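You operate a simulated robot arm through the tools that you are given. There is no shell and no other tool. Be economical: measure what you need, move in short steps, check, and stop when the job is done.

Carry out the task below with a simulated two-armed robot. There is one attempt and no reset: what you move stays moved.

TASK
Warm the laminator up to READY using the settings sheet.
Fine: power and heater on, heat and speed dials as the sheet says.

It is judged by the outcome, as a careful person would: the job done as asked, and still so three seconds after it is handed in. It fails if anything else is knocked over, pushed out of place, dropped, spilled or broken. Flat cloth is picked up by pressing the open fingertips on it (5 to 10 N) and closing them slowly along it; thin cloth reads only 2 to 8 mm in the jaws.

THE ROBOT
Two 7-joint arms with two-finger parallel grippers on one trunk, on a base that drives. Base frame: it is fixed to the floor where the robot stands at the start and does not move with it; the origin is under the middle of the robot, x ahead of it, y to its left, z up. Units: cm, degrees, N and s.
The left shoulder is at the start at [-8.2, 11.9, 85.1], the right one opposite. With the tool pointing down near the work surface each hand reaches from about 10 to 54 cm from the robot's upright axis, wherever it stands, measured 20 degrees to its own side. Places, roughly: deck fan switch [60, -30, 100]; deck handwheel [50, -40, 70]; deck heat dial [50, -40, 100]; deck heater switch [70, -10, 100]; deck power switch [70, 0, 100]; deck shake switch [60, -30, 90]; deck speed dial [50, -50, 100]; deck star knob [60, -70, 100]; large deck display [50, -60, 100]; ledge batch dial [-10, -240, 90]; red deck button [60, -20, 100]; red ledge button [-10, -250, 90]; red ledge lever [10, -200, 90]; settings sheet [20, -130, 80]. Payload 3.43 kg a hand.
Tool frame (each hand has its own): the origin (TCP) lies between the finger pads and is the grasp point; the fingertips stand 3 cm ahead of it; z points along the fingers, y is the line along which they close. The gripper opens to 9.4 cm. The fingers are 2.8 cm wide and 1 cm thick; the gripper's body (5 by 9.6 cm) begins 5.5 cm behind the TCP.
Orientation is that of the tool frame in the base frame, as [roll, pitch, yaw] about the fixed x, y, z axes, in that order (R = Rz(yaw) Ry(pitch) Rx(roll)). With the fingers straight down and closing along the base's y, the tool's x points along the base's -x, its y along +y and its z along -z.

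THE INTERFACE
- The arms move only by the tool play_rows. It takes "left_steps", "right_steps" or both (then of equal length, played together; a hand with none holds still); each is a list of rows, each an object of numbers (a shift or turn left out is 0, a gripper value left out holds the last): "dx", "dy", "dz": the shift along the base's x, y, z in units of 400 mm (1.0 is 400 mm); "wx", "wy", "wz": the turn, a rotation vector about the base's x, y, z in units of 60 degrees (1.0 is 60 degrees); "claw": the closure, from 0 (fully open) to 1 (shut). In form: [{"dx": .., "dy": .., "dz": .., "wx": .., "wy": .., "wz": .., "claw": ..}, ...]. A call has 1 to 8 rows; each row is the pose to reach, as a shift and turn from the pose commanded when the call began. A call with a number of a shift or a turn outside -1 to 1 is refused whole. A row lasts 0.2 s, in which the tool goes at most 5 cm and 8.6 degrees; a call with a longer step from one row to the next is refused whole, and so is a gripper value outside its range. A pose out of reach is approached as far as the arm can. The call stops where the force on the tool passes 50 N (or 10 N more than at its start, if that is more) or the arm is blocked; 0.2 s more then pass. The fingers move at their own pace (about 15.3 cm/s each) and stop on an object; they squeeze with about 34 N. The grip force told is the motor's: it shows also when the fingers shut on nothing. Time passes only in rows, and 0.2 s behind the last, so rows that repeat a pose let the fingers close. The reply holds the time, the measured pose of the TCP, the force on the tool along the base axes, the opening and the grip force, in the units named above and with some noise, with the torque about the TCP (base axes, N m) and any sound that the robot's microphone picked up.
- Cameras (640 x 400 px; columns grow to the right, rows downward): "scene" is now at [3, -2.73, 156.55]; the picture's right is [-0.33, -0.95, 0.00], its down [-0.68, 0.24, -0.69] and it looks along [0.65, -0.23, -0.72] (base axes); focal length 255 px, centre (320, 200). "left" rides on the left gripper at [7.6, -1.4, -10.3] in its tool frame; the picture's right is [0.18, 0.98, 0.00], its down [-0.75, 0.14, -0.64] and it looks along [-0.63, 0.12, 0.77] (tool axes); focal length 243 px, centre (320, 200). "right" rides on the right gripper at [7.6, 1.4, -10.3] in its tool frame; the picture's right is [-0.18, 0.98, 0.00], its down [-0.75, -0.14, -0.64] and it looks along [-0.63, -0.12, 0.77] (tool axes); focal length 243 px, centre (320, 200). There is no depth. A picture from a camera that has moved, and an enlarged one, comes with that camera's place and axes in the base frame and with its lens.
- snapshot(camera): a new picture of that camera. No time passes.
- slide_trunk(by): slides the trunk up (or, below 0, down) by that many cm; the arms and the scene camera ride with it, the base frame stays. It gives what a move gives, with no picture.
- steer(legs): drives the robot by 1 to 6 legs, each [ahead, left, turn to the left] in cm, cm and degrees, along the robot's own axes; the way and the turn of a leg run together, so that a leg with both is an arc; at most 150 cm and 180 degrees a leg. The arms and the cameras ride along, it lands a little off, and it stops where it bumps. It gives what a move gives.
- turn_head(pan, tilt): turns the head with the scene camera to pan (to the left, within 143 degrees either way) and tilt (down, from -29 to 69), counted from straight ahead of the robot. It gives what a move gives.
- enlarge(camera, box): a new picture of the part [left, top, right, bottom] of that camera's present view, enlarged. No time passes.
- close_job(): hands the job in; it is judged then, once.

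Go step by step. Nothing tells you exact positions but the pictures and the camera data: compare them with the known pose of the tool, close in by small moves and look again before you grip or let go. The budget is 120 turns and 100 pictures, counting those below and the enlarged ones. Unless the task says otherwise, let go and move clear before handing in, and close with one line.

The tools are called after "Request:" as name(argument=value, ...) on one line, values as JSON. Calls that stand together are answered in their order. play_rows: Moves the arms, as the interface text tells. Its arguments: {"type":"object","properties":{"left_steps":{"type":"array"},"right_steps":{"type":"array"}},"required":[]} The other tools are called the same way: slide_trunk (by) slides the trunk up or down; steer (legs) drives the base; turn_head (pan, tilt) turns the head that bears the scene camera; snapshot (camera) takes a picture; enlarge (camera, box) takes an enlarged picture of a part of a camera's view; close_job () hands the job in.

At the start:

```text
time_s: 0.0
left_tcp_pos: [29.64, 2.48, 118.8]
left_tcp_rot: [179.9, 0.0, 180.0]
left_wrist_force: [-0.5, -0.7, 0.8]
left_moment: [-0.01, -0.01, 0.01]
left_opening: 9.36
left_gripper_force: 0.1
right_tcp_pos: [22.2, -19.83, 125.78]
right_tcp_rot: [-180.0, 0.0, 179.9]
right_wrist_force: [-0.6, 0.5, 0.2]
right_moment: [0.03, 0.04, 0.01]
right_opening: 9.38
right_gripper_force: 0.1
trunk travel left (down, up): [-27.5, 6.1]
robot x, y, heading: [0.18, -0.05, 0.1]
head pan, tilt: [-19.1, 46.3]
```

scene: 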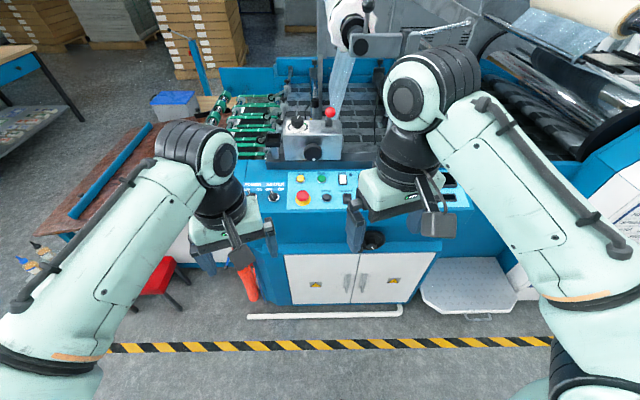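
right: 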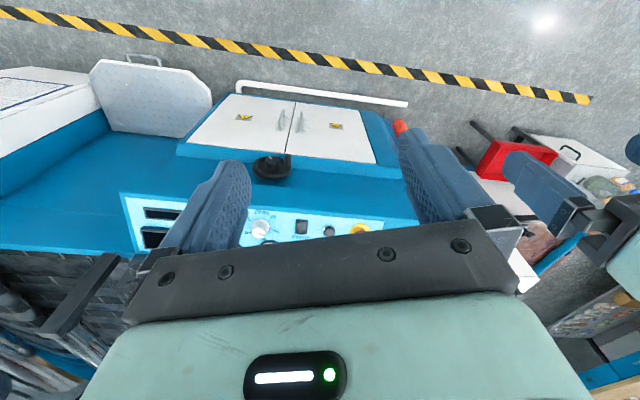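
left: 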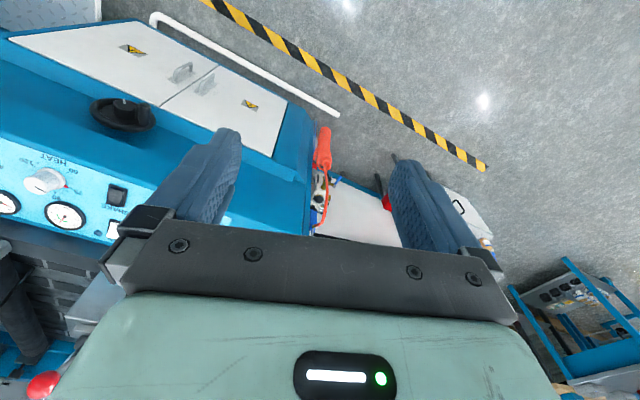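

I see the machine's control deck ahead, partly hidden by the arms. First I look for the settings sheet to the right and enlarge the deck.

Request:
enlarge(camera="scene", box=[230, 100, 480, 256])

Request:
turn_head(pan=-80, tilt=35)

Request:
snapshot(camera="scene")

```text
2.56 times, centred on (355, 178) of scene
camera zoom: at [3.0, -2.73, 156.55], right [-0.33, -0.95, 0.0], down [-0.68, 0.24, -0.69], along [0.65, -0.23, -0.72], focal length 653 px, centre (230, 256)
```

zoom: 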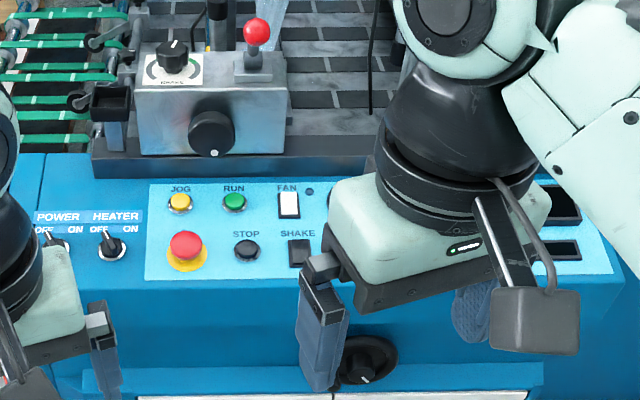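

```text
time_s: 1.3
left_tcp_pos: [29.71, 2.41, 118.96]
left_tcp_rot: [-180.0, 0.0, -179.9]
left_wrist_force: [-0.4, -0.4, -0.9]
left_moment: [0.0, -0.01, 0.02]
left_opening: 9.39
left_gripper_force: 0.1
right_tcp_pos: [22.26, -19.75, 125.79]
right_tcp_rot: [179.9, -0.1, 179.9]
right_wrist_force: [0.8, -0.3, 0.4]
right_moment: [0.0, 0.0, 0.01]
right_opening: 9.42
right_gripper_force: 0.2
trunk travel left (down, up): [-27.5, 6.1]
robot x, y, heading: [0.27, 0.01, 0.1]
head pan, tilt: [-80.0, 35.0]
```

```text
95 pictures are left
camera scene: at [-3.04, -8.78, 158.22], right [-0.98, -0.17, 0.0], down [-0.1, 0.56, -0.82], along [0.14, -0.81, -0.57], focal length 255 px, centre (320, 200)
```

scene: 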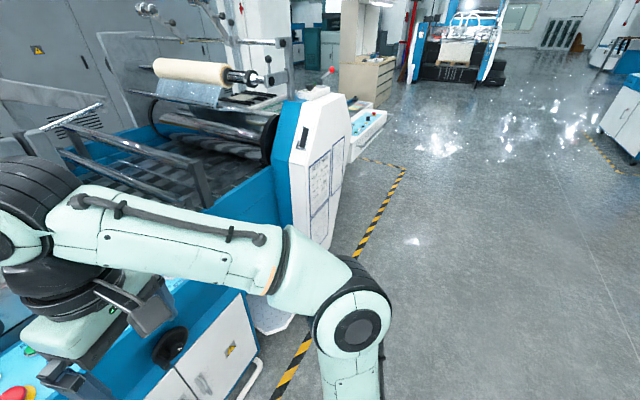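

The sheets hang on the white end panel. I enlarge to read them.

Request:
enlarge(camera="scene", box=[280, 120, 370, 250])

```text
3.08 times, centred on (325, 185) of scene
camera zoom: at [-3.04, -8.78, 158.22], right [-0.98, -0.17, 0.0], down [-0.1, 0.56, -0.82], along [0.14, -0.81, -0.57], focal length 785 px, centre (305, 246)
```

zoom: 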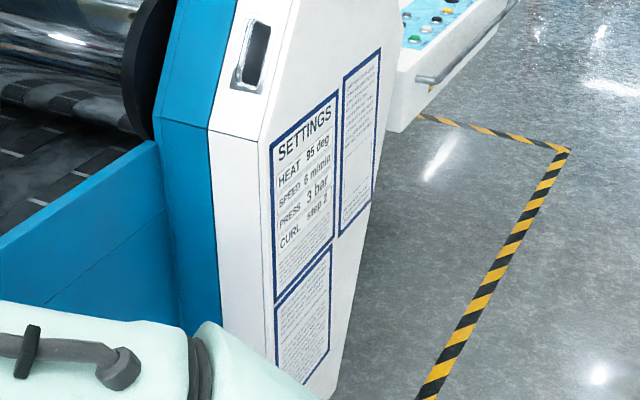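

Request:
enlarge(camera="scene", box=[314, 144, 334, 186])

Request:
turn_head(pan=-35, tilt=45)

Request:
snapshot(camera="scene")

```text
9.52 times, centred on (324, 165) of scene
camera zoom: at [-3.04, -8.78, 158.22], right [-0.98, -0.17, 0.0], down [-0.1, 0.56, -0.82], along [0.14, -0.81, -0.57], focal length 2429 px, centre (282, 533)
```

zoom: 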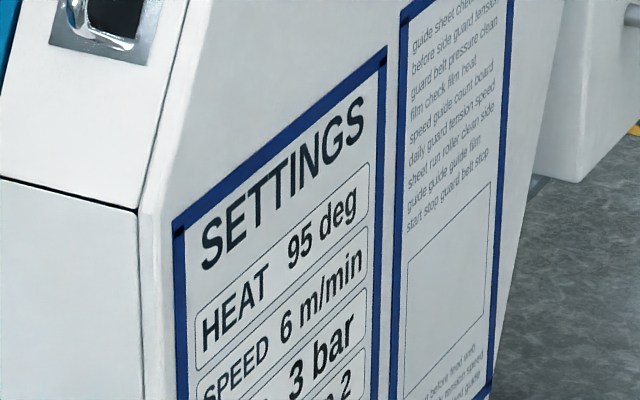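

```text
time_s: 2.4
left_tcp_pos: [29.6, 2.5, 118.93]
left_tcp_rot: [180.0, -0.1, -179.9]
left_wrist_force: [-0.4, 0.6, 0.1]
left_moment: [0.02, 0.01, 0.0]
left_opening: 9.4
left_gripper_force: 0.0
right_tcp_pos: [22.06, -19.93, 125.84]
right_tcp_rot: [180.0, 0.0, -179.9]
right_wrist_force: [-1.3, 0.0, -0.6]
right_moment: [-0.01, -0.02, 0.01]
right_opening: 9.38
right_gripper_force: 0.0
trunk travel left (down, up): [-27.5, 6.1]
robot x, y, heading: [-0.22, -0.22, 0.0]
head pan, tilt: [-35.0, 45.0]
```

```text
92 pictures are left
camera scene: at [2.07, -4.78, 156.74], right [-0.57, -0.82, 0.0], down [-0.58, 0.41, -0.71], along [0.58, -0.41, -0.71], focal length 255 px, centre (320, 200)
```

scene: 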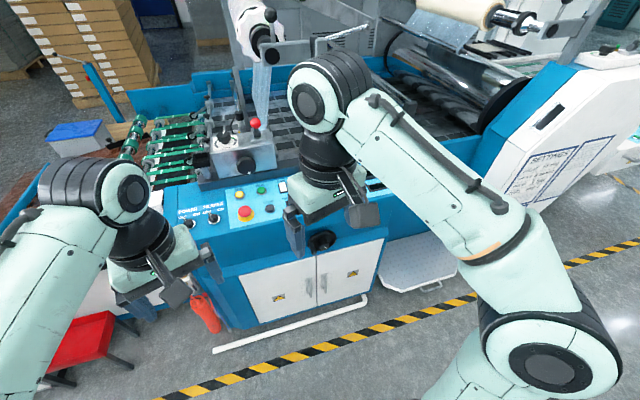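

The sheet says HEAT 95 deg, SPEED 6 m/min. Now I drive a bit ahead and to the right so the deck controls fall within reach.

Request:
steer(legs=[[0, -25, 0], [10, 0, 0]])

Request:
turn_head(pan=0, tilt=50)

Request:
snapshot(camera="scene")

Request:
snapshot(camera="right")

```text
time_s: 5.9
left_tcp_pos: [39.39, -21.83, 118.89]
left_tcp_rot: [-180.0, 0.0, -180.0]
left_wrist_force: [-0.7, 0.2, 0.3]
left_moment: [-0.01, 0.0, -0.02]
left_opening: 9.41
left_gripper_force: 0.0
right_tcp_pos: [31.99, -44.22, 125.8]
right_tcp_rot: [-179.9, 0.0, 180.0]
right_wrist_force: [-0.4, 0.0, -0.1]
right_moment: [0.03, 0.02, -0.04]
right_opening: 9.41
right_gripper_force: 0.0
trunk travel left (down, up): [-27.5, 6.1]
robot x, y, heading: [9.95, -24.36, 0.2]
head pan, tilt: [-35.0, 45.0]
```

```text
time_s: 6.9
left_tcp_pos: [39.39, -21.92, 118.88]
left_tcp_rot: [179.9, -0.1, -180.0]
left_wrist_force: [0.0, 0.2, 1.0]
left_moment: [-0.02, 0.02, 0.02]
left_opening: 9.41
left_gripper_force: 0.0
right_tcp_pos: [32.02, -44.12, 125.8]
right_tcp_rot: [179.9, 0.0, -179.9]
right_wrist_force: [-0.2, 1.5, 0.1]
right_moment: [-0.06, 0.03, 0.0]
right_opening: 9.39
right_gripper_force: 0.1
trunk travel left (down, up): [-27.5, 6.1]
robot x, y, heading: [10.11, -24.27, -0.3]
head pan, tilt: [0.0, 50.0]
```

```text
91 pictures are left
camera scene: at [12.94, -24.49, 156.05], right [0.0, -1.0, 0.0], down [-0.77, 0.0, -0.64], along [0.64, 0.0, -0.77], focal length 255 px, centre (320, 200)
```

scene: 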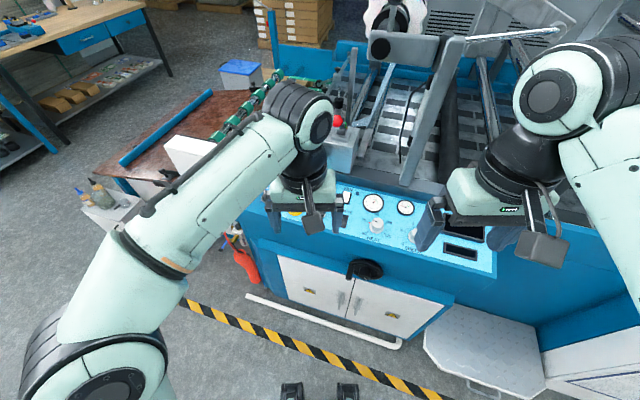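

```text
90 pictures are left
camera right: at [24.5, -42.76, 136.07], right [0.18, 0.98, 0.0], down [0.75, -0.14, 0.64], along [0.63, -0.12, -0.77], focal length 243 px, centre (320, 200)
```

right: 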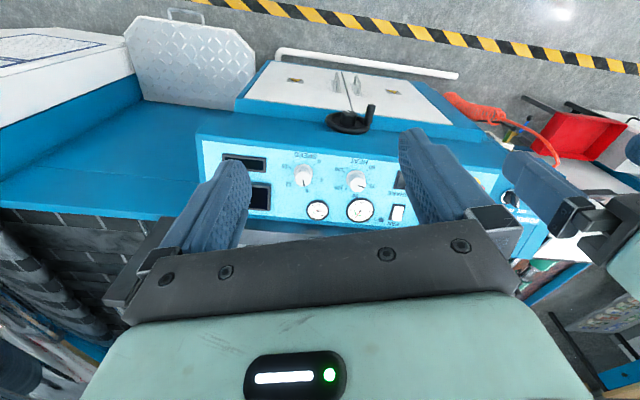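

The dials are visible between the grippers. Enlarging.

Request:
enlarge(camera="scene", box=[330, 170, 510, 283])

Request:
enlarge(camera="right", box=[200, 130, 420, 240])

Request:
snapshot(camera="left")

```text
3.54 times, centred on (420, 226) of scene
camera zoom: at [12.94, -24.49, 156.05], right [0.0, -1.0, 0.0], down [-0.77, 0.0, -0.64], along [0.64, 0.0, -0.77], focal length 903 px, centre (-34, 106)
```

zoom: 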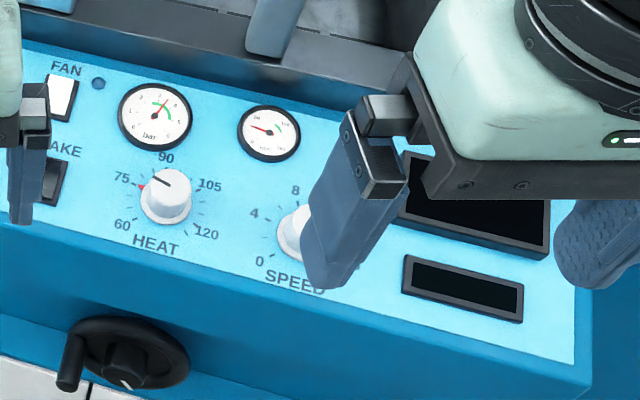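

```text
2.91 times, centred on (310, 185) of right
camera zoom: at [24.5, -42.76, 136.07], right [0.18, 0.98, 0.0], down [0.75, -0.14, 0.64], along [0.63, -0.12, -0.77], focal length 706 px, centre (349, 244)
```

zoom: 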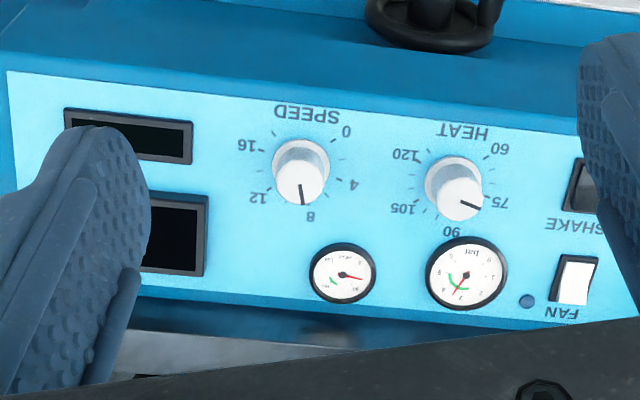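

```text
87 pictures are left
camera left: at [31.81, -23.46, 129.18], right [-0.18, 0.98, 0.0], down [0.75, 0.14, 0.64], along [0.63, 0.12, -0.77], focal length 243 px, centre (320, 200)
```

left: 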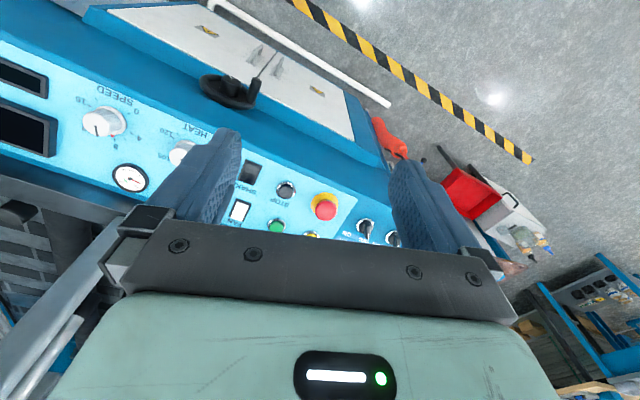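

Heat knob ≈[55,-41,94], speed knob ≈[51.6,-51,94], panel slopes ~18° and the machine is yawed ~18°. I go ahead a few cm, then pull the left hand aside to view the switches.

Request:
steer(legs=[[7, 0, 0]])

Request:
play_rows(left_steps=[{"dy": 0.1, "claw": 1}, {"dy": 0.2, "claw": 1}, {"dy": 0.3, "claw": 1}, {"dy": 0.35, "claw": 1}])

Request:
snapshot(camera="left")

Request:
snapshot(camera="scene")

```text
time_s: 7.9
left_tcp_pos: [46.35, -21.85, 118.93]
left_tcp_rot: [180.0, -0.1, -179.9]
left_wrist_force: [0.0, -0.4, -0.1]
left_moment: [0.01, 0.03, 0.02]
left_opening: 9.41
left_gripper_force: 0.1
right_tcp_pos: [38.81, -44.1, 125.9]
right_tcp_rot: [180.0, 0.0, -179.9]
right_wrist_force: [-0.2, 0.0, 0.2]
right_moment: [0.0, 0.04, -0.01]
right_opening: 9.41
right_gripper_force: 0.0
trunk travel left (down, up): [-27.5, 6.1]
robot x, y, heading: [16.51, -24.56, -0.1]
head pan, tilt: [0.0, 50.0]
```

```text
time_s: 8.9
left_tcp_pos: [46.21, -8.0, 118.98]
left_tcp_rot: [180.0, 0.0, -179.9]
left_wrist_force: [-0.3, -0.1, -0.5]
left_moment: [0.01, 0.01, 0.01]
left_opening: 0.0
left_gripper_force: 32.7
right_tcp_pos: [38.76, -44.21, 125.84]
right_tcp_rot: [-180.0, 0.0, -179.9]
right_wrist_force: [-0.1, -1.4, -0.9]
right_moment: [0.02, 0.02, 0.01]
right_opening: 9.38
right_gripper_force: 0.0
trunk travel left (down, up): [-27.5, 6.1]
robot x, y, heading: [16.59, -24.29, 0.3]
head pan, tilt: [0.0, 50.0]
```

```text
86 pictures are left
camera left: at [38.65, -9.55, 129.28], right [-0.19, 0.98, 0.0], down [0.75, 0.14, 0.64], along [0.63, 0.12, -0.77], focal length 243 px, centre (320, 200)
```

left: 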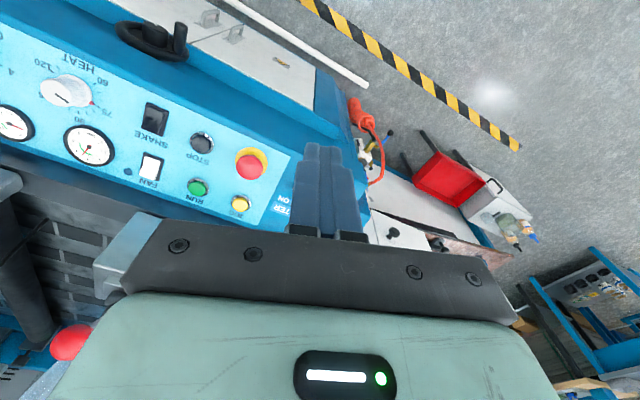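

```text
85 pictures are left
camera scene: at [19.74, -24.45, 156.05], right [0.0, -1.0, 0.0], down [-0.77, 0.0, -0.64], along [0.64, 0.0, -0.77], focal length 255 px, centre (320, 200)
```

scene: 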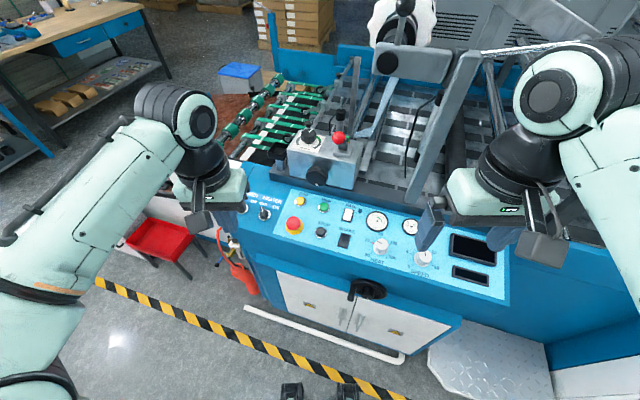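

Scene shows most of the deck. I enlarge the switch area and move the left hand back slightly for a view.

Request:
play_rows(left_steps=[{"dx": -0.1, "dy": 0.05}, {"dx": -0.2, "dy": 0.1}, {"dx": -0.25, "dy": 0.12}])

Request:
enlarge(camera="scene", box=[220, 120, 380, 260])

Request:
enlarge(camera="left", box=[180, 100, 420, 250])

```text
time_s: 9.7
left_tcp_pos: [36.18, -2.92, 118.78]
left_tcp_rot: [-180.0, -0.1, -180.0]
left_wrist_force: [0.0, 0.1, 0.1]
left_moment: [0.0, 0.04, 0.0]
left_opening: 0.0
left_gripper_force: 33.1
right_tcp_pos: [38.73, -44.1, 125.88]
right_tcp_rot: [180.0, 0.0, -179.9]
right_wrist_force: [-0.5, -0.3, 0.0]
right_moment: [-0.03, 0.0, -0.01]
right_opening: 9.43
right_gripper_force: 0.1
trunk travel left (down, up): [-27.5, 6.1]
robot x, y, heading: [16.51, -24.75, 0.3]
head pan, tilt: [0.0, 50.0]
```

```text
2.86 times, centred on (300, 190) of scene
camera zoom: at [19.69, -24.45, 156.05], right [0.0, -1.0, 0.0], down [-0.77, 0.0, -0.64], along [0.64, 0.0, -0.77], focal length 729 px, centre (377, 229)
```

zoom: 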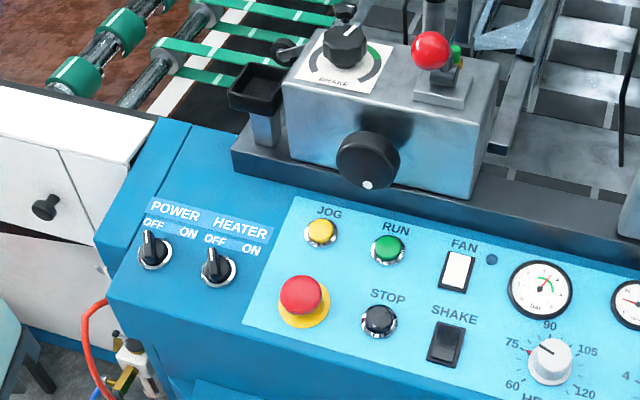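

```text
2.67 times, centred on (300, 175) of left
camera zoom: at [28.52, -4.49, 129.12], right [-0.19, 0.98, 0.0], down [0.75, 0.14, 0.64], along [0.63, 0.12, -0.77], focal length 647 px, centre (373, 267)
```

zoom: 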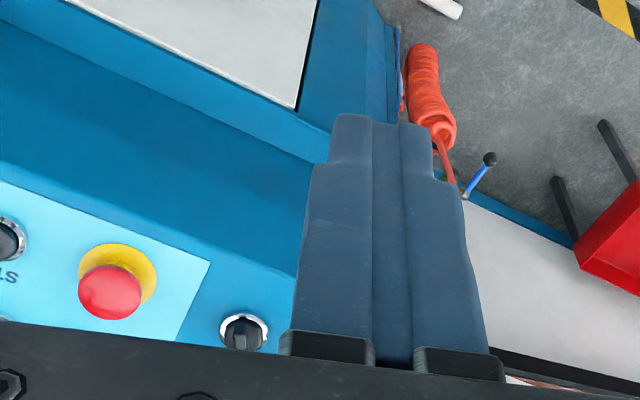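

Request:
enlarge(camera="scene", box=[250, 190, 290, 225])

Request:
enlarge(camera="left", box=[240, 190, 290, 232])

Request:
enlarge(camera="scene", box=[245, 180, 290, 220])

```text
11.43 times, centred on (270, 208) of scene
camera zoom: at [19.69, -24.45, 156.05], right [0.0, -1.0, 0.0], down [-0.77, 0.0, -0.64], along [0.64, 0.0, -0.77], focal length 2915 px, centre (891, 114)
```

zoom: 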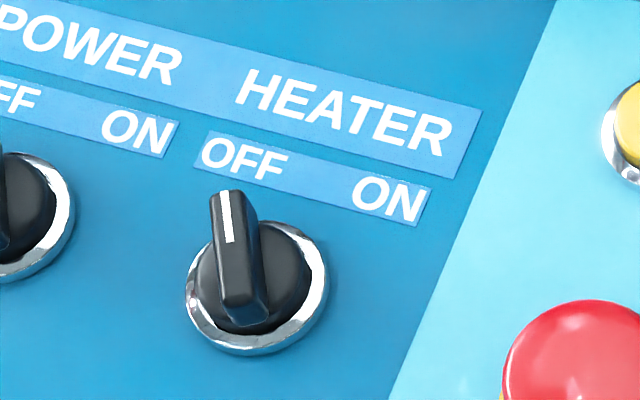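

```text
9.52 times, centred on (265, 211) of left
camera zoom: at [28.52, -4.49, 129.12], right [-0.19, 0.98, 0.0], down [0.75, 0.14, 0.64], along [0.63, 0.12, -0.77], focal length 2311 px, centre (844, 95)
```

zoom: 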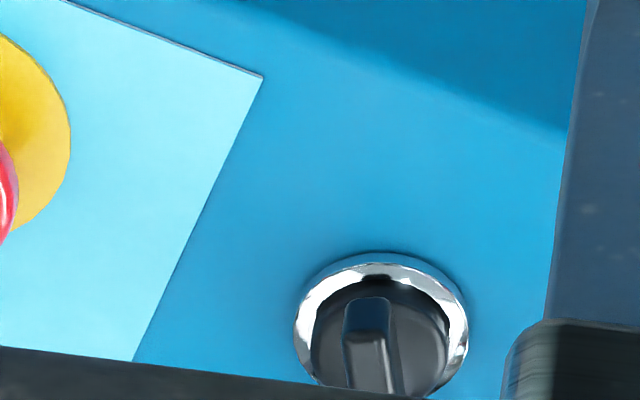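

```text
10.00 times, centred on (268, 200) of scene
camera zoom: at [19.69, -24.45, 156.05], right [0.0, -1.0, 0.0], down [-0.77, 0.0, -0.64], along [0.64, 0.0, -0.77], focal length 2550 px, centre (845, 200)
```

zoom: 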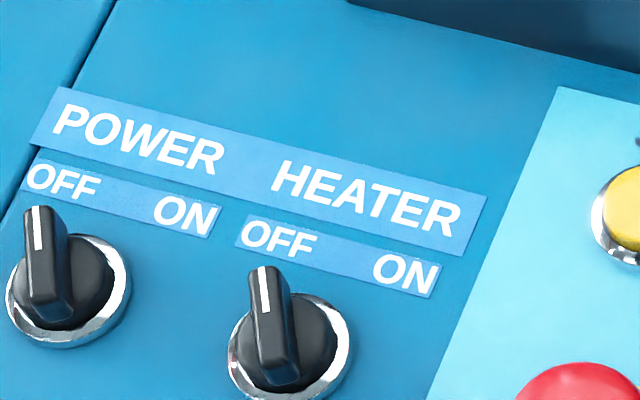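

These are rotary selector switches with bar handles (heater ≈[64.8,-7.7,95.5], power ≈[67.5,-0.3,95.5]), both on OFF. I bring the left hand to hover over the power switch... starting with the heater location as reference, tilted along the panel normal.

Request:
play_rows(left_steps=[{"dx": 0.09, "dy": 0.01, "dz": -0.02, "wx": -0.014, "wy": -0.04, "wz": 0.019, "claw": 0.55}, {"dx": 0.19, "dy": 0.02, "dz": -0.06, "wx": -0.028, "wy": -0.08, "wz": 0.038}, {"dx": 0.29, "dy": 0.03, "dz": -0.1, "wx": -0.042, "wy": -0.12, "wz": 0.057}, {"dx": 0.39, "dy": 0.03, "dz": -0.15, "wx": -0.056, "wy": -0.16, "wz": 0.076}, {"dx": 0.48, "dy": 0.03, "dz": -0.2, "wx": -0.07, "wy": -0.2, "wz": 0.095}, {"dx": 0.57, "dy": 0.03, "dz": -0.25, "wx": -0.084, "wy": -0.24, "wz": 0.114}, {"dx": 0.65, "dy": 0.03, "dz": -0.3, "wx": -0.098, "wy": -0.283, "wz": 0.133}, {"dx": 0.65, "dy": 0.03, "dz": -0.3, "wx": -0.098, "wy": -0.283, "wz": 0.133}])

Request:
snapshot(camera="left")

Request:
snapshot(camera="scene")

```text
time_s: 11.5
left_tcp_pos: [62.38, -2.01, 107.13]
left_tcp_rot: [-172.7, 16.5, -170.9]
left_wrist_force: [0.1, -0.3, 0.0]
left_moment: [-0.01, 0.01, 0.02]
left_opening: 4.25
left_gripper_force: 0.0
right_tcp_pos: [38.74, -44.14, 125.89]
right_tcp_rot: [-180.0, 0.0, -179.9]
right_wrist_force: [-0.8, 0.3, -0.4]
right_moment: [0.02, -0.02, -0.02]
right_opening: 9.38
right_gripper_force: 0.1
trunk travel left (down, up): [-27.5, 6.1]
robot x, y, heading: [16.88, -24.51, 0.2]
head pan, tilt: [0.0, 50.0]
```

```text
79 pictures are left
camera left: at [52.26, -3.83, 115.03], right [-0.3, 0.94, -0.17], down [0.5, 0.31, 0.81], along [0.81, 0.15, -0.56], focal length 243 px, centre (320, 200)
```

left: 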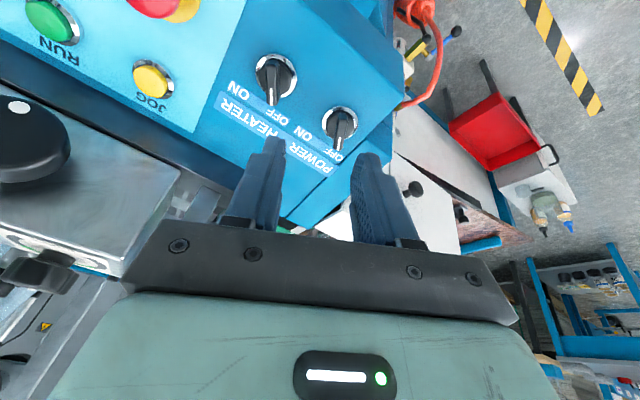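

```text
78 pictures are left
camera scene: at [19.66, -24.46, 156.05], right [0.0, -1.0, 0.0], down [-0.77, 0.0, -0.64], along [0.64, 0.0, -0.77], focal length 255 px, centre (320, 200)
```

scene: 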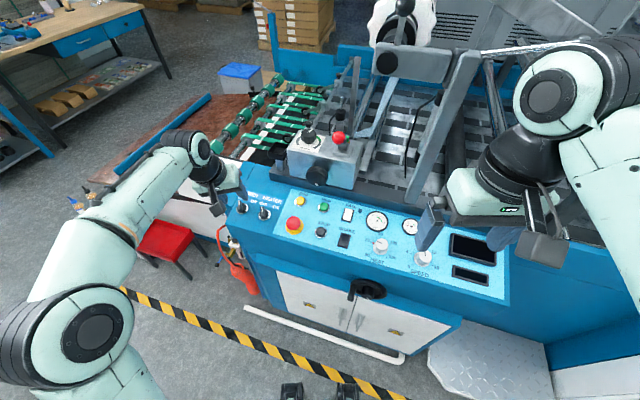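

Request:
enlarge(camera="left", box=[210, 40, 370, 190])

```text
2.67 times, centred on (290, 115) of left
camera zoom: at [52.26, -3.83, 115.03], right [-0.3, 0.94, -0.17], down [0.5, 0.31, 0.81], along [0.81, 0.15, -0.56], focal length 647 px, centre (400, 427)
```

zoom: 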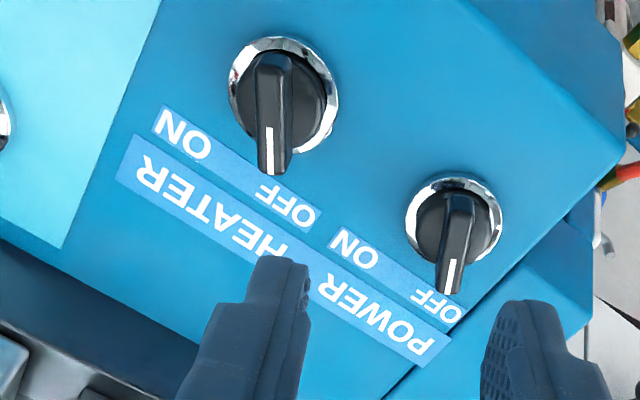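

Both selector positions are confirmed. I move to hover right above the power handle and check.

Request:
play_rows(left_steps=[{"dx": 0.036, "dy": 0.028, "dz": -0.04, "wz": 0.025}, {"dx": 0.073, "dy": 0.056, "dz": -0.095, "wz": 0.05}, {"dx": 0.073, "dy": 0.056, "dz": -0.095, "wz": 0.05}])

Request:
snapshot(camera="left")

Request:
enlarge(camera="scene", box=[180, 140, 300, 240])

```text
time_s: 12.3
left_tcp_pos: [65.29, 0.39, 103.39]
left_tcp_rot: [-172.8, 16.6, -167.8]
left_wrist_force: [-0.2, -0.7, 0.2]
left_moment: [0.01, -0.01, -0.01]
left_opening: 4.23
left_gripper_force: 0.1
right_tcp_pos: [38.9, -44.1, 125.95]
right_tcp_rot: [-180.0, 0.0, -180.0]
right_wrist_force: [-0.4, 0.6, 0.2]
right_moment: [0.01, 0.02, 0.02]
right_opening: 9.42
right_gripper_force: 0.0
trunk travel left (down, up): [-27.5, 6.1]
robot x, y, heading: [16.65, -24.56, 0.0]
head pan, tilt: [0.0, 50.0]
```

```text
76 pictures are left
camera left: at [55.3, -1.98, 111.2], right [-0.34, 0.92, -0.17], down [0.49, 0.33, 0.81], along [0.8, 0.19, -0.56], focal length 243 px, centre (320, 200)
```

left: 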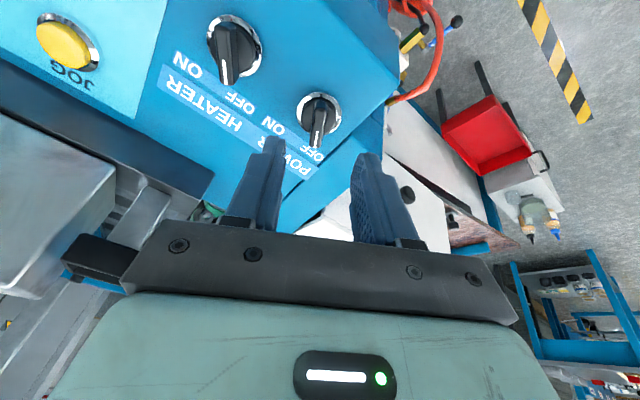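

```text
4.00 times, centred on (240, 190) of scene
camera zoom: at [19.68, -24.48, 156.05], right [0.0, -1.0, 0.0], down [-0.77, 0.0, -0.64], along [0.64, 0.0, -0.77], focal length 1020 px, centre (640, 240)
```

zoom: 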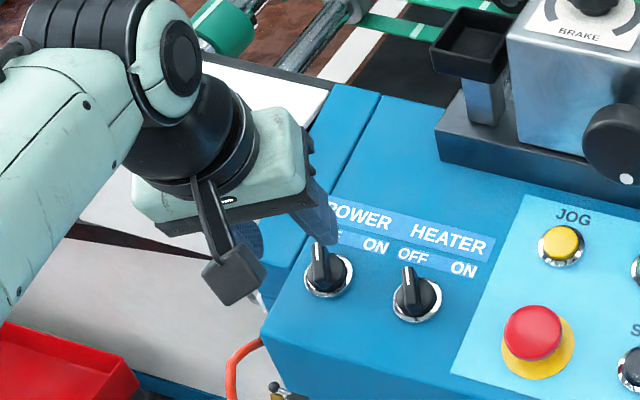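

Lateral alignment is good; handle is slightly nearer than the tool axis. I descend with a small correction, force-guarded.

Request:
play_rows(left_steps=[{"dx": -0.005, "dy": -0.01, "dz": -0.04}, {"dx": 0.006, "dy": -0.013, "dz": -0.075}, {"dx": 0.018, "dy": -0.015, "dz": -0.11}, {"dx": 0.0295, "dy": -0.017, "dz": -0.1425}, {"dx": 0.0295, "dy": -0.017, "dz": -0.1425}])

Request:
snapshot(camera="left")

Request:
enlarge(camera="scene", box=[200, 160, 300, 240])

```text
time_s: 13.5
left_tcp_pos: [66.21, -0.34, 97.32]
left_tcp_rot: [-172.6, 16.5, -167.7]
left_wrist_force: [-0.3, -0.3, 0.1]
left_moment: [0.02, -0.05, 0.01]
left_opening: 4.22
left_gripper_force: 0.1
right_tcp_pos: [38.75, -44.11, 125.87]
right_tcp_rot: [-180.0, 0.0, -179.9]
right_wrist_force: [-0.1, -0.1, 0.3]
right_moment: [0.0, 0.01, 0.02]
right_opening: 9.4
right_gripper_force: 0.1
trunk travel left (down, up): [-27.5, 6.1]
robot x, y, heading: [16.57, -24.55, 0.1]
head pan, tilt: [0.0, 50.0]
```

```text
74 pictures are left
camera left: at [56.21, -2.84, 105.25], right [-0.34, 0.92, -0.17], down [0.49, 0.33, 0.81], along [0.8, 0.19, -0.56], focal length 243 px, centre (320, 200)
```

left: 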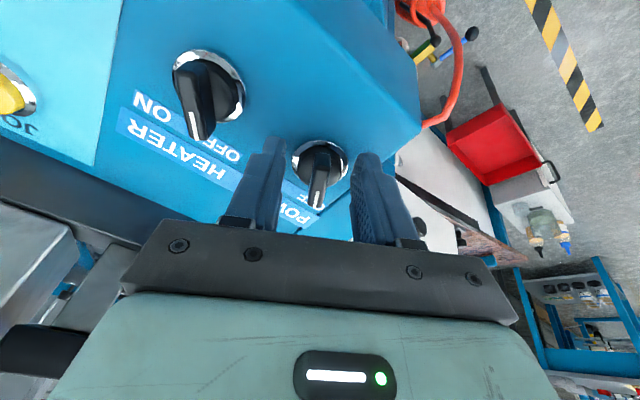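

```text
5.00 times, centred on (250, 200) of scene
camera zoom: at [19.71, -24.46, 156.05], right [0.0, -1.0, 0.0], down [-0.77, 0.0, -0.64], along [0.64, 0.0, -0.77], focal length 1275 px, centre (670, 200)
```

zoom: 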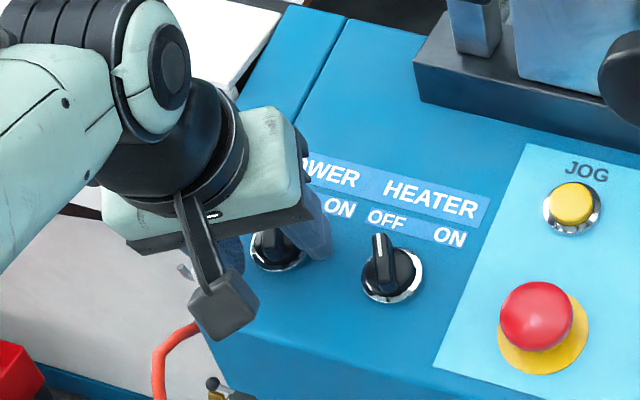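

The handle sits right between the fingers, no contact yet. Close slowly.

Request:
play_rows(left_steps=[{"claw": 0.65}, {"claw": 0.75}, {"claw": 0.85}, {"claw": 1}, {"claw": 1}])

Request:
snapshot(camera="left")

```text
time_s: 14.7
left_tcp_pos: [66.18, -0.25, 97.46]
left_tcp_rot: [-172.7, 16.6, -167.7]
left_wrist_force: [-0.5, 5.1, -1.1]
left_moment: [0.25, 0.02, 0.08]
left_opening: 2.54
left_gripper_force: 44.9
right_tcp_pos: [38.87, -44.08, 125.93]
right_tcp_rot: [-180.0, 0.0, -179.9]
right_wrist_force: [-0.4, -0.7, 0.4]
right_moment: [-0.03, 0.02, 0.01]
right_opening: 9.39
right_gripper_force: 0.0
trunk travel left (down, up): [-27.5, 6.1]
robot x, y, heading: [16.79, -24.81, -0.3]
head pan, tilt: [0.0, 50.0]
```

```text
72 pictures are left
camera left: at [56.21, -2.73, 105.24], right [-0.34, 0.92, -0.17], down [0.49, 0.33, 0.81], along [0.8, 0.19, -0.56], focal length 243 px, centre (320, 200)
```

left: 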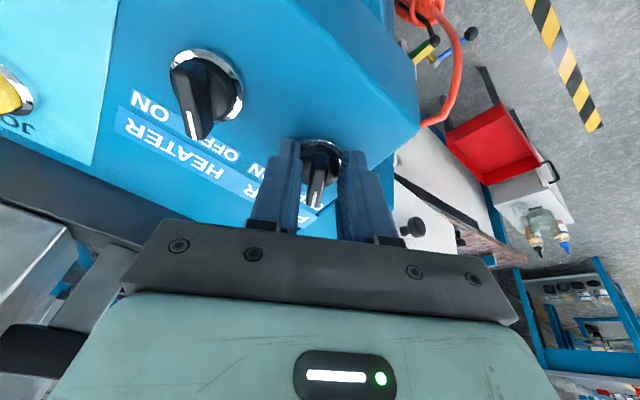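

Opening 2.54 cm means the tips hold the round base rather than the bar. I loosen, lift ~1.1 cm and close on the bar.

Request:
play_rows(left_steps=[{"claw": 0.6}, {"claw": 0.55}, {"dx": -0.008, "dy": 0.002, "dz": 0.026, "claw": 0.55}, {"dx": -0.008, "dy": 0.002, "dz": 0.026, "claw": 0.75}, {"dx": -0.008, "dy": 0.002, "dz": 0.026, "claw": 0.85}, {"dx": -0.008, "dy": 0.002, "dz": 0.026, "claw": 1}, {"dx": -0.008, "dy": 0.002, "dz": 0.026, "claw": 1}])

```text
time_s: 16.3
left_tcp_pos: [65.81, -0.25, 98.44]
left_tcp_rot: [-172.7, 16.6, -167.9]
left_wrist_force: [0.4, -1.1, 0.2]
left_moment: [0.3, 0.31, 0.08]
left_opening: 1.0
left_gripper_force: 43.5
right_tcp_pos: [38.87, -44.15, 125.8]
right_tcp_rot: [180.0, -0.1, 180.0]
right_wrist_force: [0.2, 0.0, -0.3]
right_moment: [0.0, 0.01, -0.02]
right_opening: 9.37
right_gripper_force: 0.0
trunk travel left (down, up): [-27.5, 6.1]
robot x, y, heading: [16.72, -24.63, 0.2]
head pan, tilt: [0.0, 50.0]
```

Now holding the 1 cm bar. I twist clockwise about the tool axis by 30° first.

Request:
play_rows(left_steps=[{"wx": 0.042, "wy": -0.009, "wz": -0.133}, {"wx": 0.084, "wy": -0.018, "wz": -0.266}, {"wx": 0.126, "wy": -0.027, "wz": -0.399}, {"wx": 0.156, "wy": -0.034, "wz": -0.495}])

Request:
snapshot(camera="left")

```text
time_s: 17.3
left_tcp_pos: [65.93, 0.29, 98.38]
left_tcp_rot: [177.3, 17.9, 159.6]
left_wrist_force: [-0.5, 17.4, 0.2]
left_moment: [-0.33, -0.74, 0.2]
left_opening: 0.99
left_gripper_force: 43.8
right_tcp_pos: [38.76, -43.82, 125.97]
right_tcp_rot: [-179.9, -0.1, -179.8]
right_wrist_force: [-0.3, 0.6, 0.5]
right_moment: [-0.01, -0.01, 0.01]
right_opening: 9.39
right_gripper_force: 0.1
trunk travel left (down, up): [-27.5, 6.1]
robot x, y, heading: [16.71, -24.57, 0.4]
head pan, tilt: [0.0, 50.0]
```

```text
71 pictures are left
camera left: at [55.52, 1.94, 105.83], right [0.17, 0.99, -0.01], down [0.52, -0.08, 0.85], along [0.84, -0.15, -0.53], focal length 243 px, centre (320, 200)
```

left: 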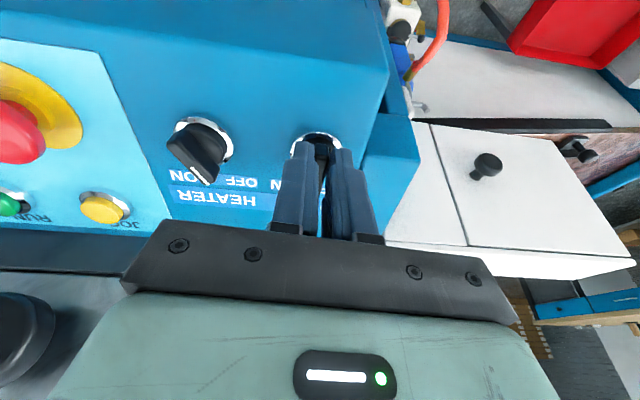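

The handle turns; its axis is ~1 cm beyond the grip point, so I follow that arc for the remaining 30°.

Request:
play_rows(left_steps=[{"dx": 0.003, "dy": 0.014}, {"wx": 0.042, "wy": -0.009, "wz": -0.133, "dx": 0.004, "dy": 0.018}, {"wx": 0.084, "wy": -0.018, "wz": -0.266, "dx": 0.006, "dy": 0.022}, {"wx": 0.126, "wy": -0.027, "wz": -0.399, "dx": 0.0075, "dy": 0.025}, {"wx": 0.156, "wy": -0.034, "wz": -0.495, "dx": 0.0085, "dy": 0.026}, {"wx": 0.156, "wy": -0.034, "wz": -0.495, "dx": 0.0085, "dy": 0.026}])

Request:
snapshot(camera="left")

Request:
enlarge(camera="scene", box=[220, 160, 520, 320])

```text
time_s: 18.7
left_tcp_pos: [66.28, 0.68, 98.48]
left_tcp_rot: [168.7, 14.0, 127.3]
left_wrist_force: [-14.2, -7.8, -2.7]
left_moment: [-1.33, 0.23, 0.73]
left_opening: 1.12
left_gripper_force: 44.4
right_tcp_pos: [38.61, -44.12, 125.89]
right_tcp_rot: [179.9, 0.1, -180.0]
right_wrist_force: [0.0, 0.1, -0.1]
right_moment: [-0.01, -0.01, 0.0]
right_opening: 9.38
right_gripper_force: 0.1
trunk travel left (down, up): [-27.5, 6.1]
robot x, y, heading: [16.38, -24.01, 0.1]
head pan, tilt: [0.0, 50.0]
```

```text
70 pictures are left
camera left: at [57.62, 6.19, 106.18], right [0.63, 0.76, 0.14], down [0.36, -0.45, 0.82], along [0.69, -0.47, -0.55], focal length 243 px, centre (320, 200)
```

left: 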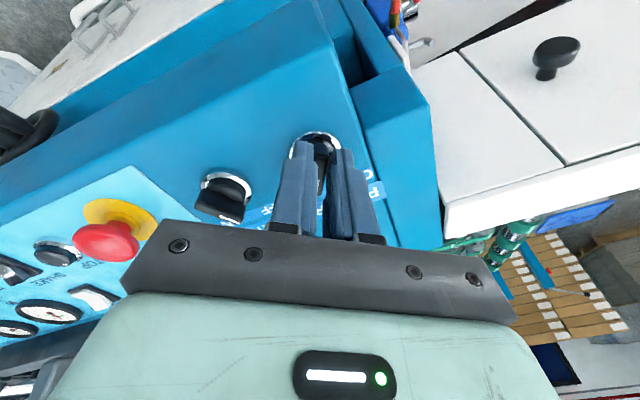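

```text
2.13 times, centred on (370, 240) of scene
camera zoom: at [19.51, -24.55, 156.05], right [0.0, -1.0, 0.0], down [-0.77, 0.0, -0.64], along [0.64, 0.0, -0.77], focal length 544 px, centre (213, 115)
```

zoom: 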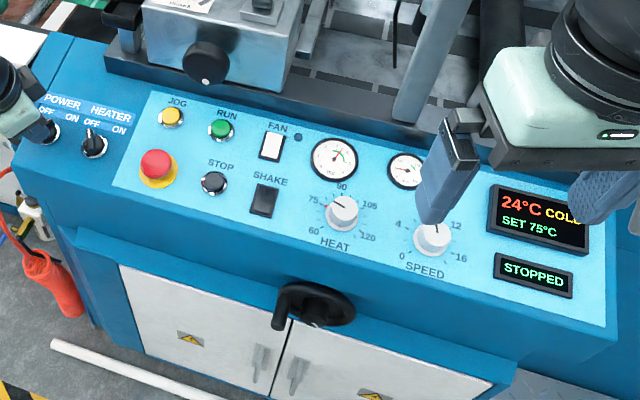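

Power is on: display lit, SET 75°C, STOPPED. I release, lift off and swing back toward the heater selector.

Request:
play_rows(left_steps=[{"claw": 0.6}, {"claw": 0.55}, {"dx": -0.026, "dy": 0.006, "dz": 0.083}, {"dx": -0.0525, "dy": 0.012, "dz": 0.166}, {"dx": -0.063, "dy": -0.04, "dz": 0.16, "wx": -0.042, "wy": 0.009, "wz": 0.133}, {"dx": -0.073, "dy": -0.09, "dz": 0.155, "wx": -0.084, "wy": 0.018, "wz": 0.266}, {"dx": -0.084, "dy": -0.14, "dz": 0.147, "wx": -0.126, "wy": 0.027, "wz": 0.399}, {"dx": -0.095, "dy": -0.187, "dz": 0.14, "wx": -0.168, "wy": 0.036, "wz": 0.532}])

Request:
play_rows(left_steps=[{"wx": -0.042, "wy": 0.009, "wz": 0.133}, {"wx": -0.084, "wy": 0.018, "wz": 0.266}, {"wx": -0.126, "wy": 0.027, "wz": 0.399}, {"wx": -0.144, "wy": 0.032, "wz": 0.458}, {"wx": -0.144, "wy": 0.032, "wz": 0.458}])

Request:
snapshot(camera="left")

Request:
enlarge(camera="scene", box=[200, 160, 300, 240])

```text
time_s: 20.5
left_tcp_pos: [62.54, -6.84, 104.08]
left_tcp_rot: [178.2, 18.0, 162.1]
left_wrist_force: [0.5, -0.6, 0.5]
left_moment: [0.02, -0.02, 0.04]
left_opening: 4.25
left_gripper_force: 0.0
right_tcp_pos: [38.8, -44.1, 125.81]
right_tcp_rot: [-180.0, 0.0, -179.9]
right_wrist_force: [0.9, 0.3, 0.3]
right_moment: [0.01, 0.04, -0.01]
right_opening: 9.41
right_gripper_force: 0.1
trunk travel left (down, up): [-27.5, 6.1]
robot x, y, heading: [16.57, -24.13, 0.1]
head pan, tilt: [0.0, 50.0]
```

```text
time_s: 21.7
left_tcp_pos: [62.54, -6.67, 104.05]
left_tcp_rot: [-172.8, 16.5, -167.7]
left_wrist_force: [0.1, 0.4, -0.4]
left_moment: [0.0, -0.03, -0.02]
left_opening: 4.21
left_gripper_force: 0.1
right_tcp_pos: [38.87, -44.03, 125.77]
right_tcp_rot: [-179.9, 0.1, -179.9]
right_wrist_force: [-0.3, -0.1, -0.1]
right_moment: [0.0, 0.02, 0.01]
right_opening: 9.41
right_gripper_force: 0.0
trunk travel left (down, up): [-27.5, 6.1]
robot x, y, heading: [16.7, -24.4, -0.0]
head pan, tilt: [0.0, 50.0]
```

```text
68 pictures are left
camera left: at [52.52, -9.13, 111.85], right [-0.35, 0.92, -0.17], down [0.49, 0.33, 0.81], along [0.8, 0.19, -0.56], focal length 243 px, centre (320, 200)
```

left: 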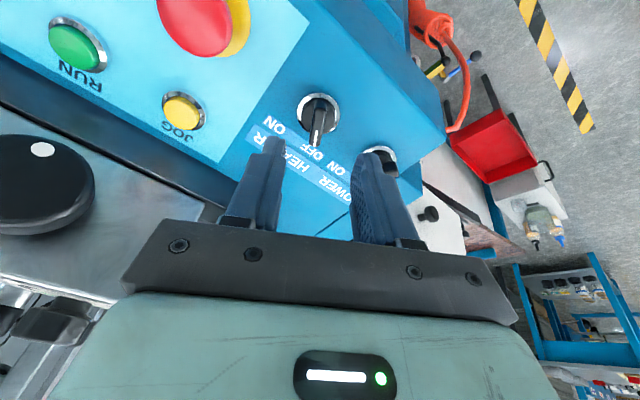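

```text
5.00 times, centred on (250, 200) of scene
camera zoom: at [19.73, -24.46, 156.05], right [0.0, -1.0, 0.0], down [-0.77, 0.0, -0.64], along [0.64, 0.0, -0.77], focal length 1275 px, centre (670, 200)
```

zoom: 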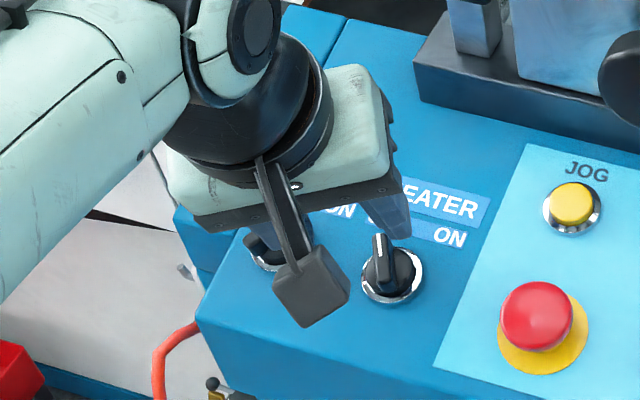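

Same view geometry as before over the heater handle. I descend with the corrected axis location.

Request:
play_rows(left_steps=[{"dx": 0.01, "dy": -0.003, "dz": -0.04}, {"dx": 0.02, "dy": -0.006, "dz": -0.075}, {"dx": 0.03, "dy": -0.009, "dz": -0.11}, {"dx": 0.0415, "dy": -0.011, "dz": -0.139}, {"dx": 0.0415, "dy": -0.011, "dz": -0.139, "claw": 0.75}, {"dx": 0.0415, "dy": -0.011, "dz": -0.139, "claw": 0.85}, {"dx": 0.0415, "dy": -0.011, "dz": -0.139, "claw": 1}, {"dx": 0.0415, "dy": -0.011, "dz": -0.139, "claw": 1}])

Request:
snapshot(camera="left")

```text
time_s: 23.5
left_tcp_pos: [64.18, -7.27, 98.39]
left_tcp_rot: [-172.7, 16.5, -167.8]
left_wrist_force: [0.7, -8.2, -2.7]
left_moment: [0.23, -0.43, 0.04]
left_opening: 0.98
left_gripper_force: 43.4
right_tcp_pos: [38.86, -44.31, 125.8]
right_tcp_rot: [179.9, 0.0, -179.9]
right_wrist_force: [0.0, 0.0, 0.4]
right_moment: [0.03, 0.0, 0.04]
right_opening: 9.42
right_gripper_force: 0.0
trunk travel left (down, up): [-27.5, 6.1]
robot x, y, heading: [16.55, -23.94, 0.2]
head pan, tilt: [0.0, 50.0]
```

```text
66 pictures are left
camera left: at [54.22, -9.66, 106.36], right [-0.34, 0.92, -0.17], down [0.49, 0.33, 0.81], along [0.8, 0.19, -0.56], focal length 243 px, centre (320, 200)
```

left: 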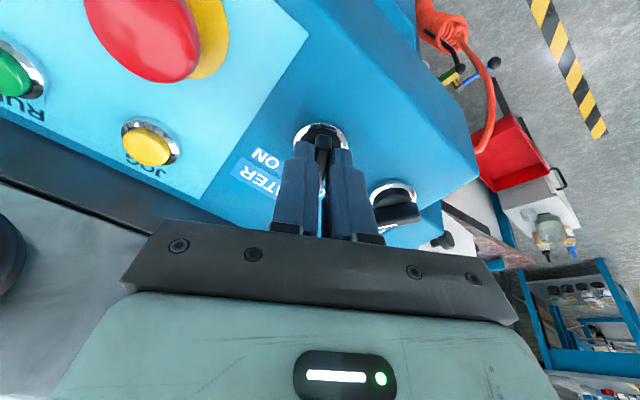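

Bar held (0.98 cm). Twist clockwise 60°.

Request:
play_rows(left_steps=[{"wx": 0.042, "wy": -0.009, "wz": -0.133}, {"wx": 0.084, "wy": -0.018, "wz": -0.266}, {"wx": 0.126, "wy": -0.027, "wz": -0.399}, {"wx": 0.168, "wy": -0.036, "wz": -0.532}])

```text
time_s: 24.5
left_tcp_pos: [64.25, -7.21, 98.57]
left_tcp_rot: [176.6, 17.8, 156.8]
left_wrist_force: [-0.5, -5.0, -0.6]
left_moment: [-1.02, -1.09, -0.14]
left_opening: 1.01
left_gripper_force: 43.9
right_tcp_pos: [38.74, -44.21, 125.8]
right_tcp_rot: [-180.0, 0.0, -179.9]
right_wrist_force: [-0.2, 0.3, -0.2]
right_moment: [0.01, -0.02, -0.03]
right_opening: 9.39
right_gripper_force: 0.0
trunk travel left (down, up): [-27.5, 6.1]
robot x, y, heading: [16.49, -24.29, -0.1]
head pan, tilt: [0.0, 50.0]
```

Well centred. Finish the turn.

Request:
play_rows(left_steps=[{"wx": 0.042, "wy": -0.009, "wz": -0.133}, {"wx": 0.084, "wy": -0.018, "wz": -0.266}, {"wx": 0.126, "wy": -0.027, "wz": -0.399}, {"wx": 0.156, "wy": -0.034, "wz": -0.495}, {"wx": 0.156, "wy": -0.034, "wz": -0.495}])

Request:
enlarge(camera="scene", box=[220, 160, 520, 320])

```text
time_s: 25.7
left_tcp_pos: [64.21, -6.92, 98.41]
left_tcp_rot: [167.7, 13.5, 124.9]
left_wrist_force: [6.5, -1.7, 13.0]
left_moment: [-0.93, -0.04, 1.14]
left_opening: 1.26
left_gripper_force: 45.1
right_tcp_pos: [38.76, -44.14, 125.83]
right_tcp_rot: [-180.0, 0.0, -179.9]
right_wrist_force: [0.2, 0.7, 0.0]
right_moment: [0.0, -0.01, 0.03]
right_opening: 9.39
right_gripper_force: 0.0
trunk travel left (down, up): [-27.5, 6.1]
robot x, y, heading: [16.64, -24.46, 0.1]
head pan, tilt: [0.0, 50.0]
```

```text
2.13 times, centred on (370, 240) of scene
camera zoom: at [19.72, -24.51, 156.05], right [0.0, -1.0, 0.0], down [-0.77, 0.0, -0.64], along [0.64, 0.0, -0.77], focal length 544 px, centre (213, 115)
```

zoom: 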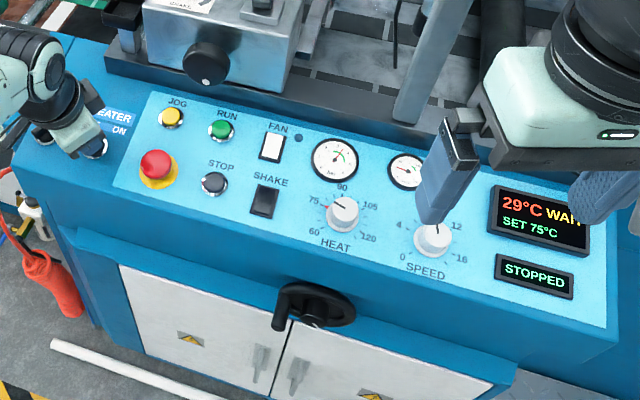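

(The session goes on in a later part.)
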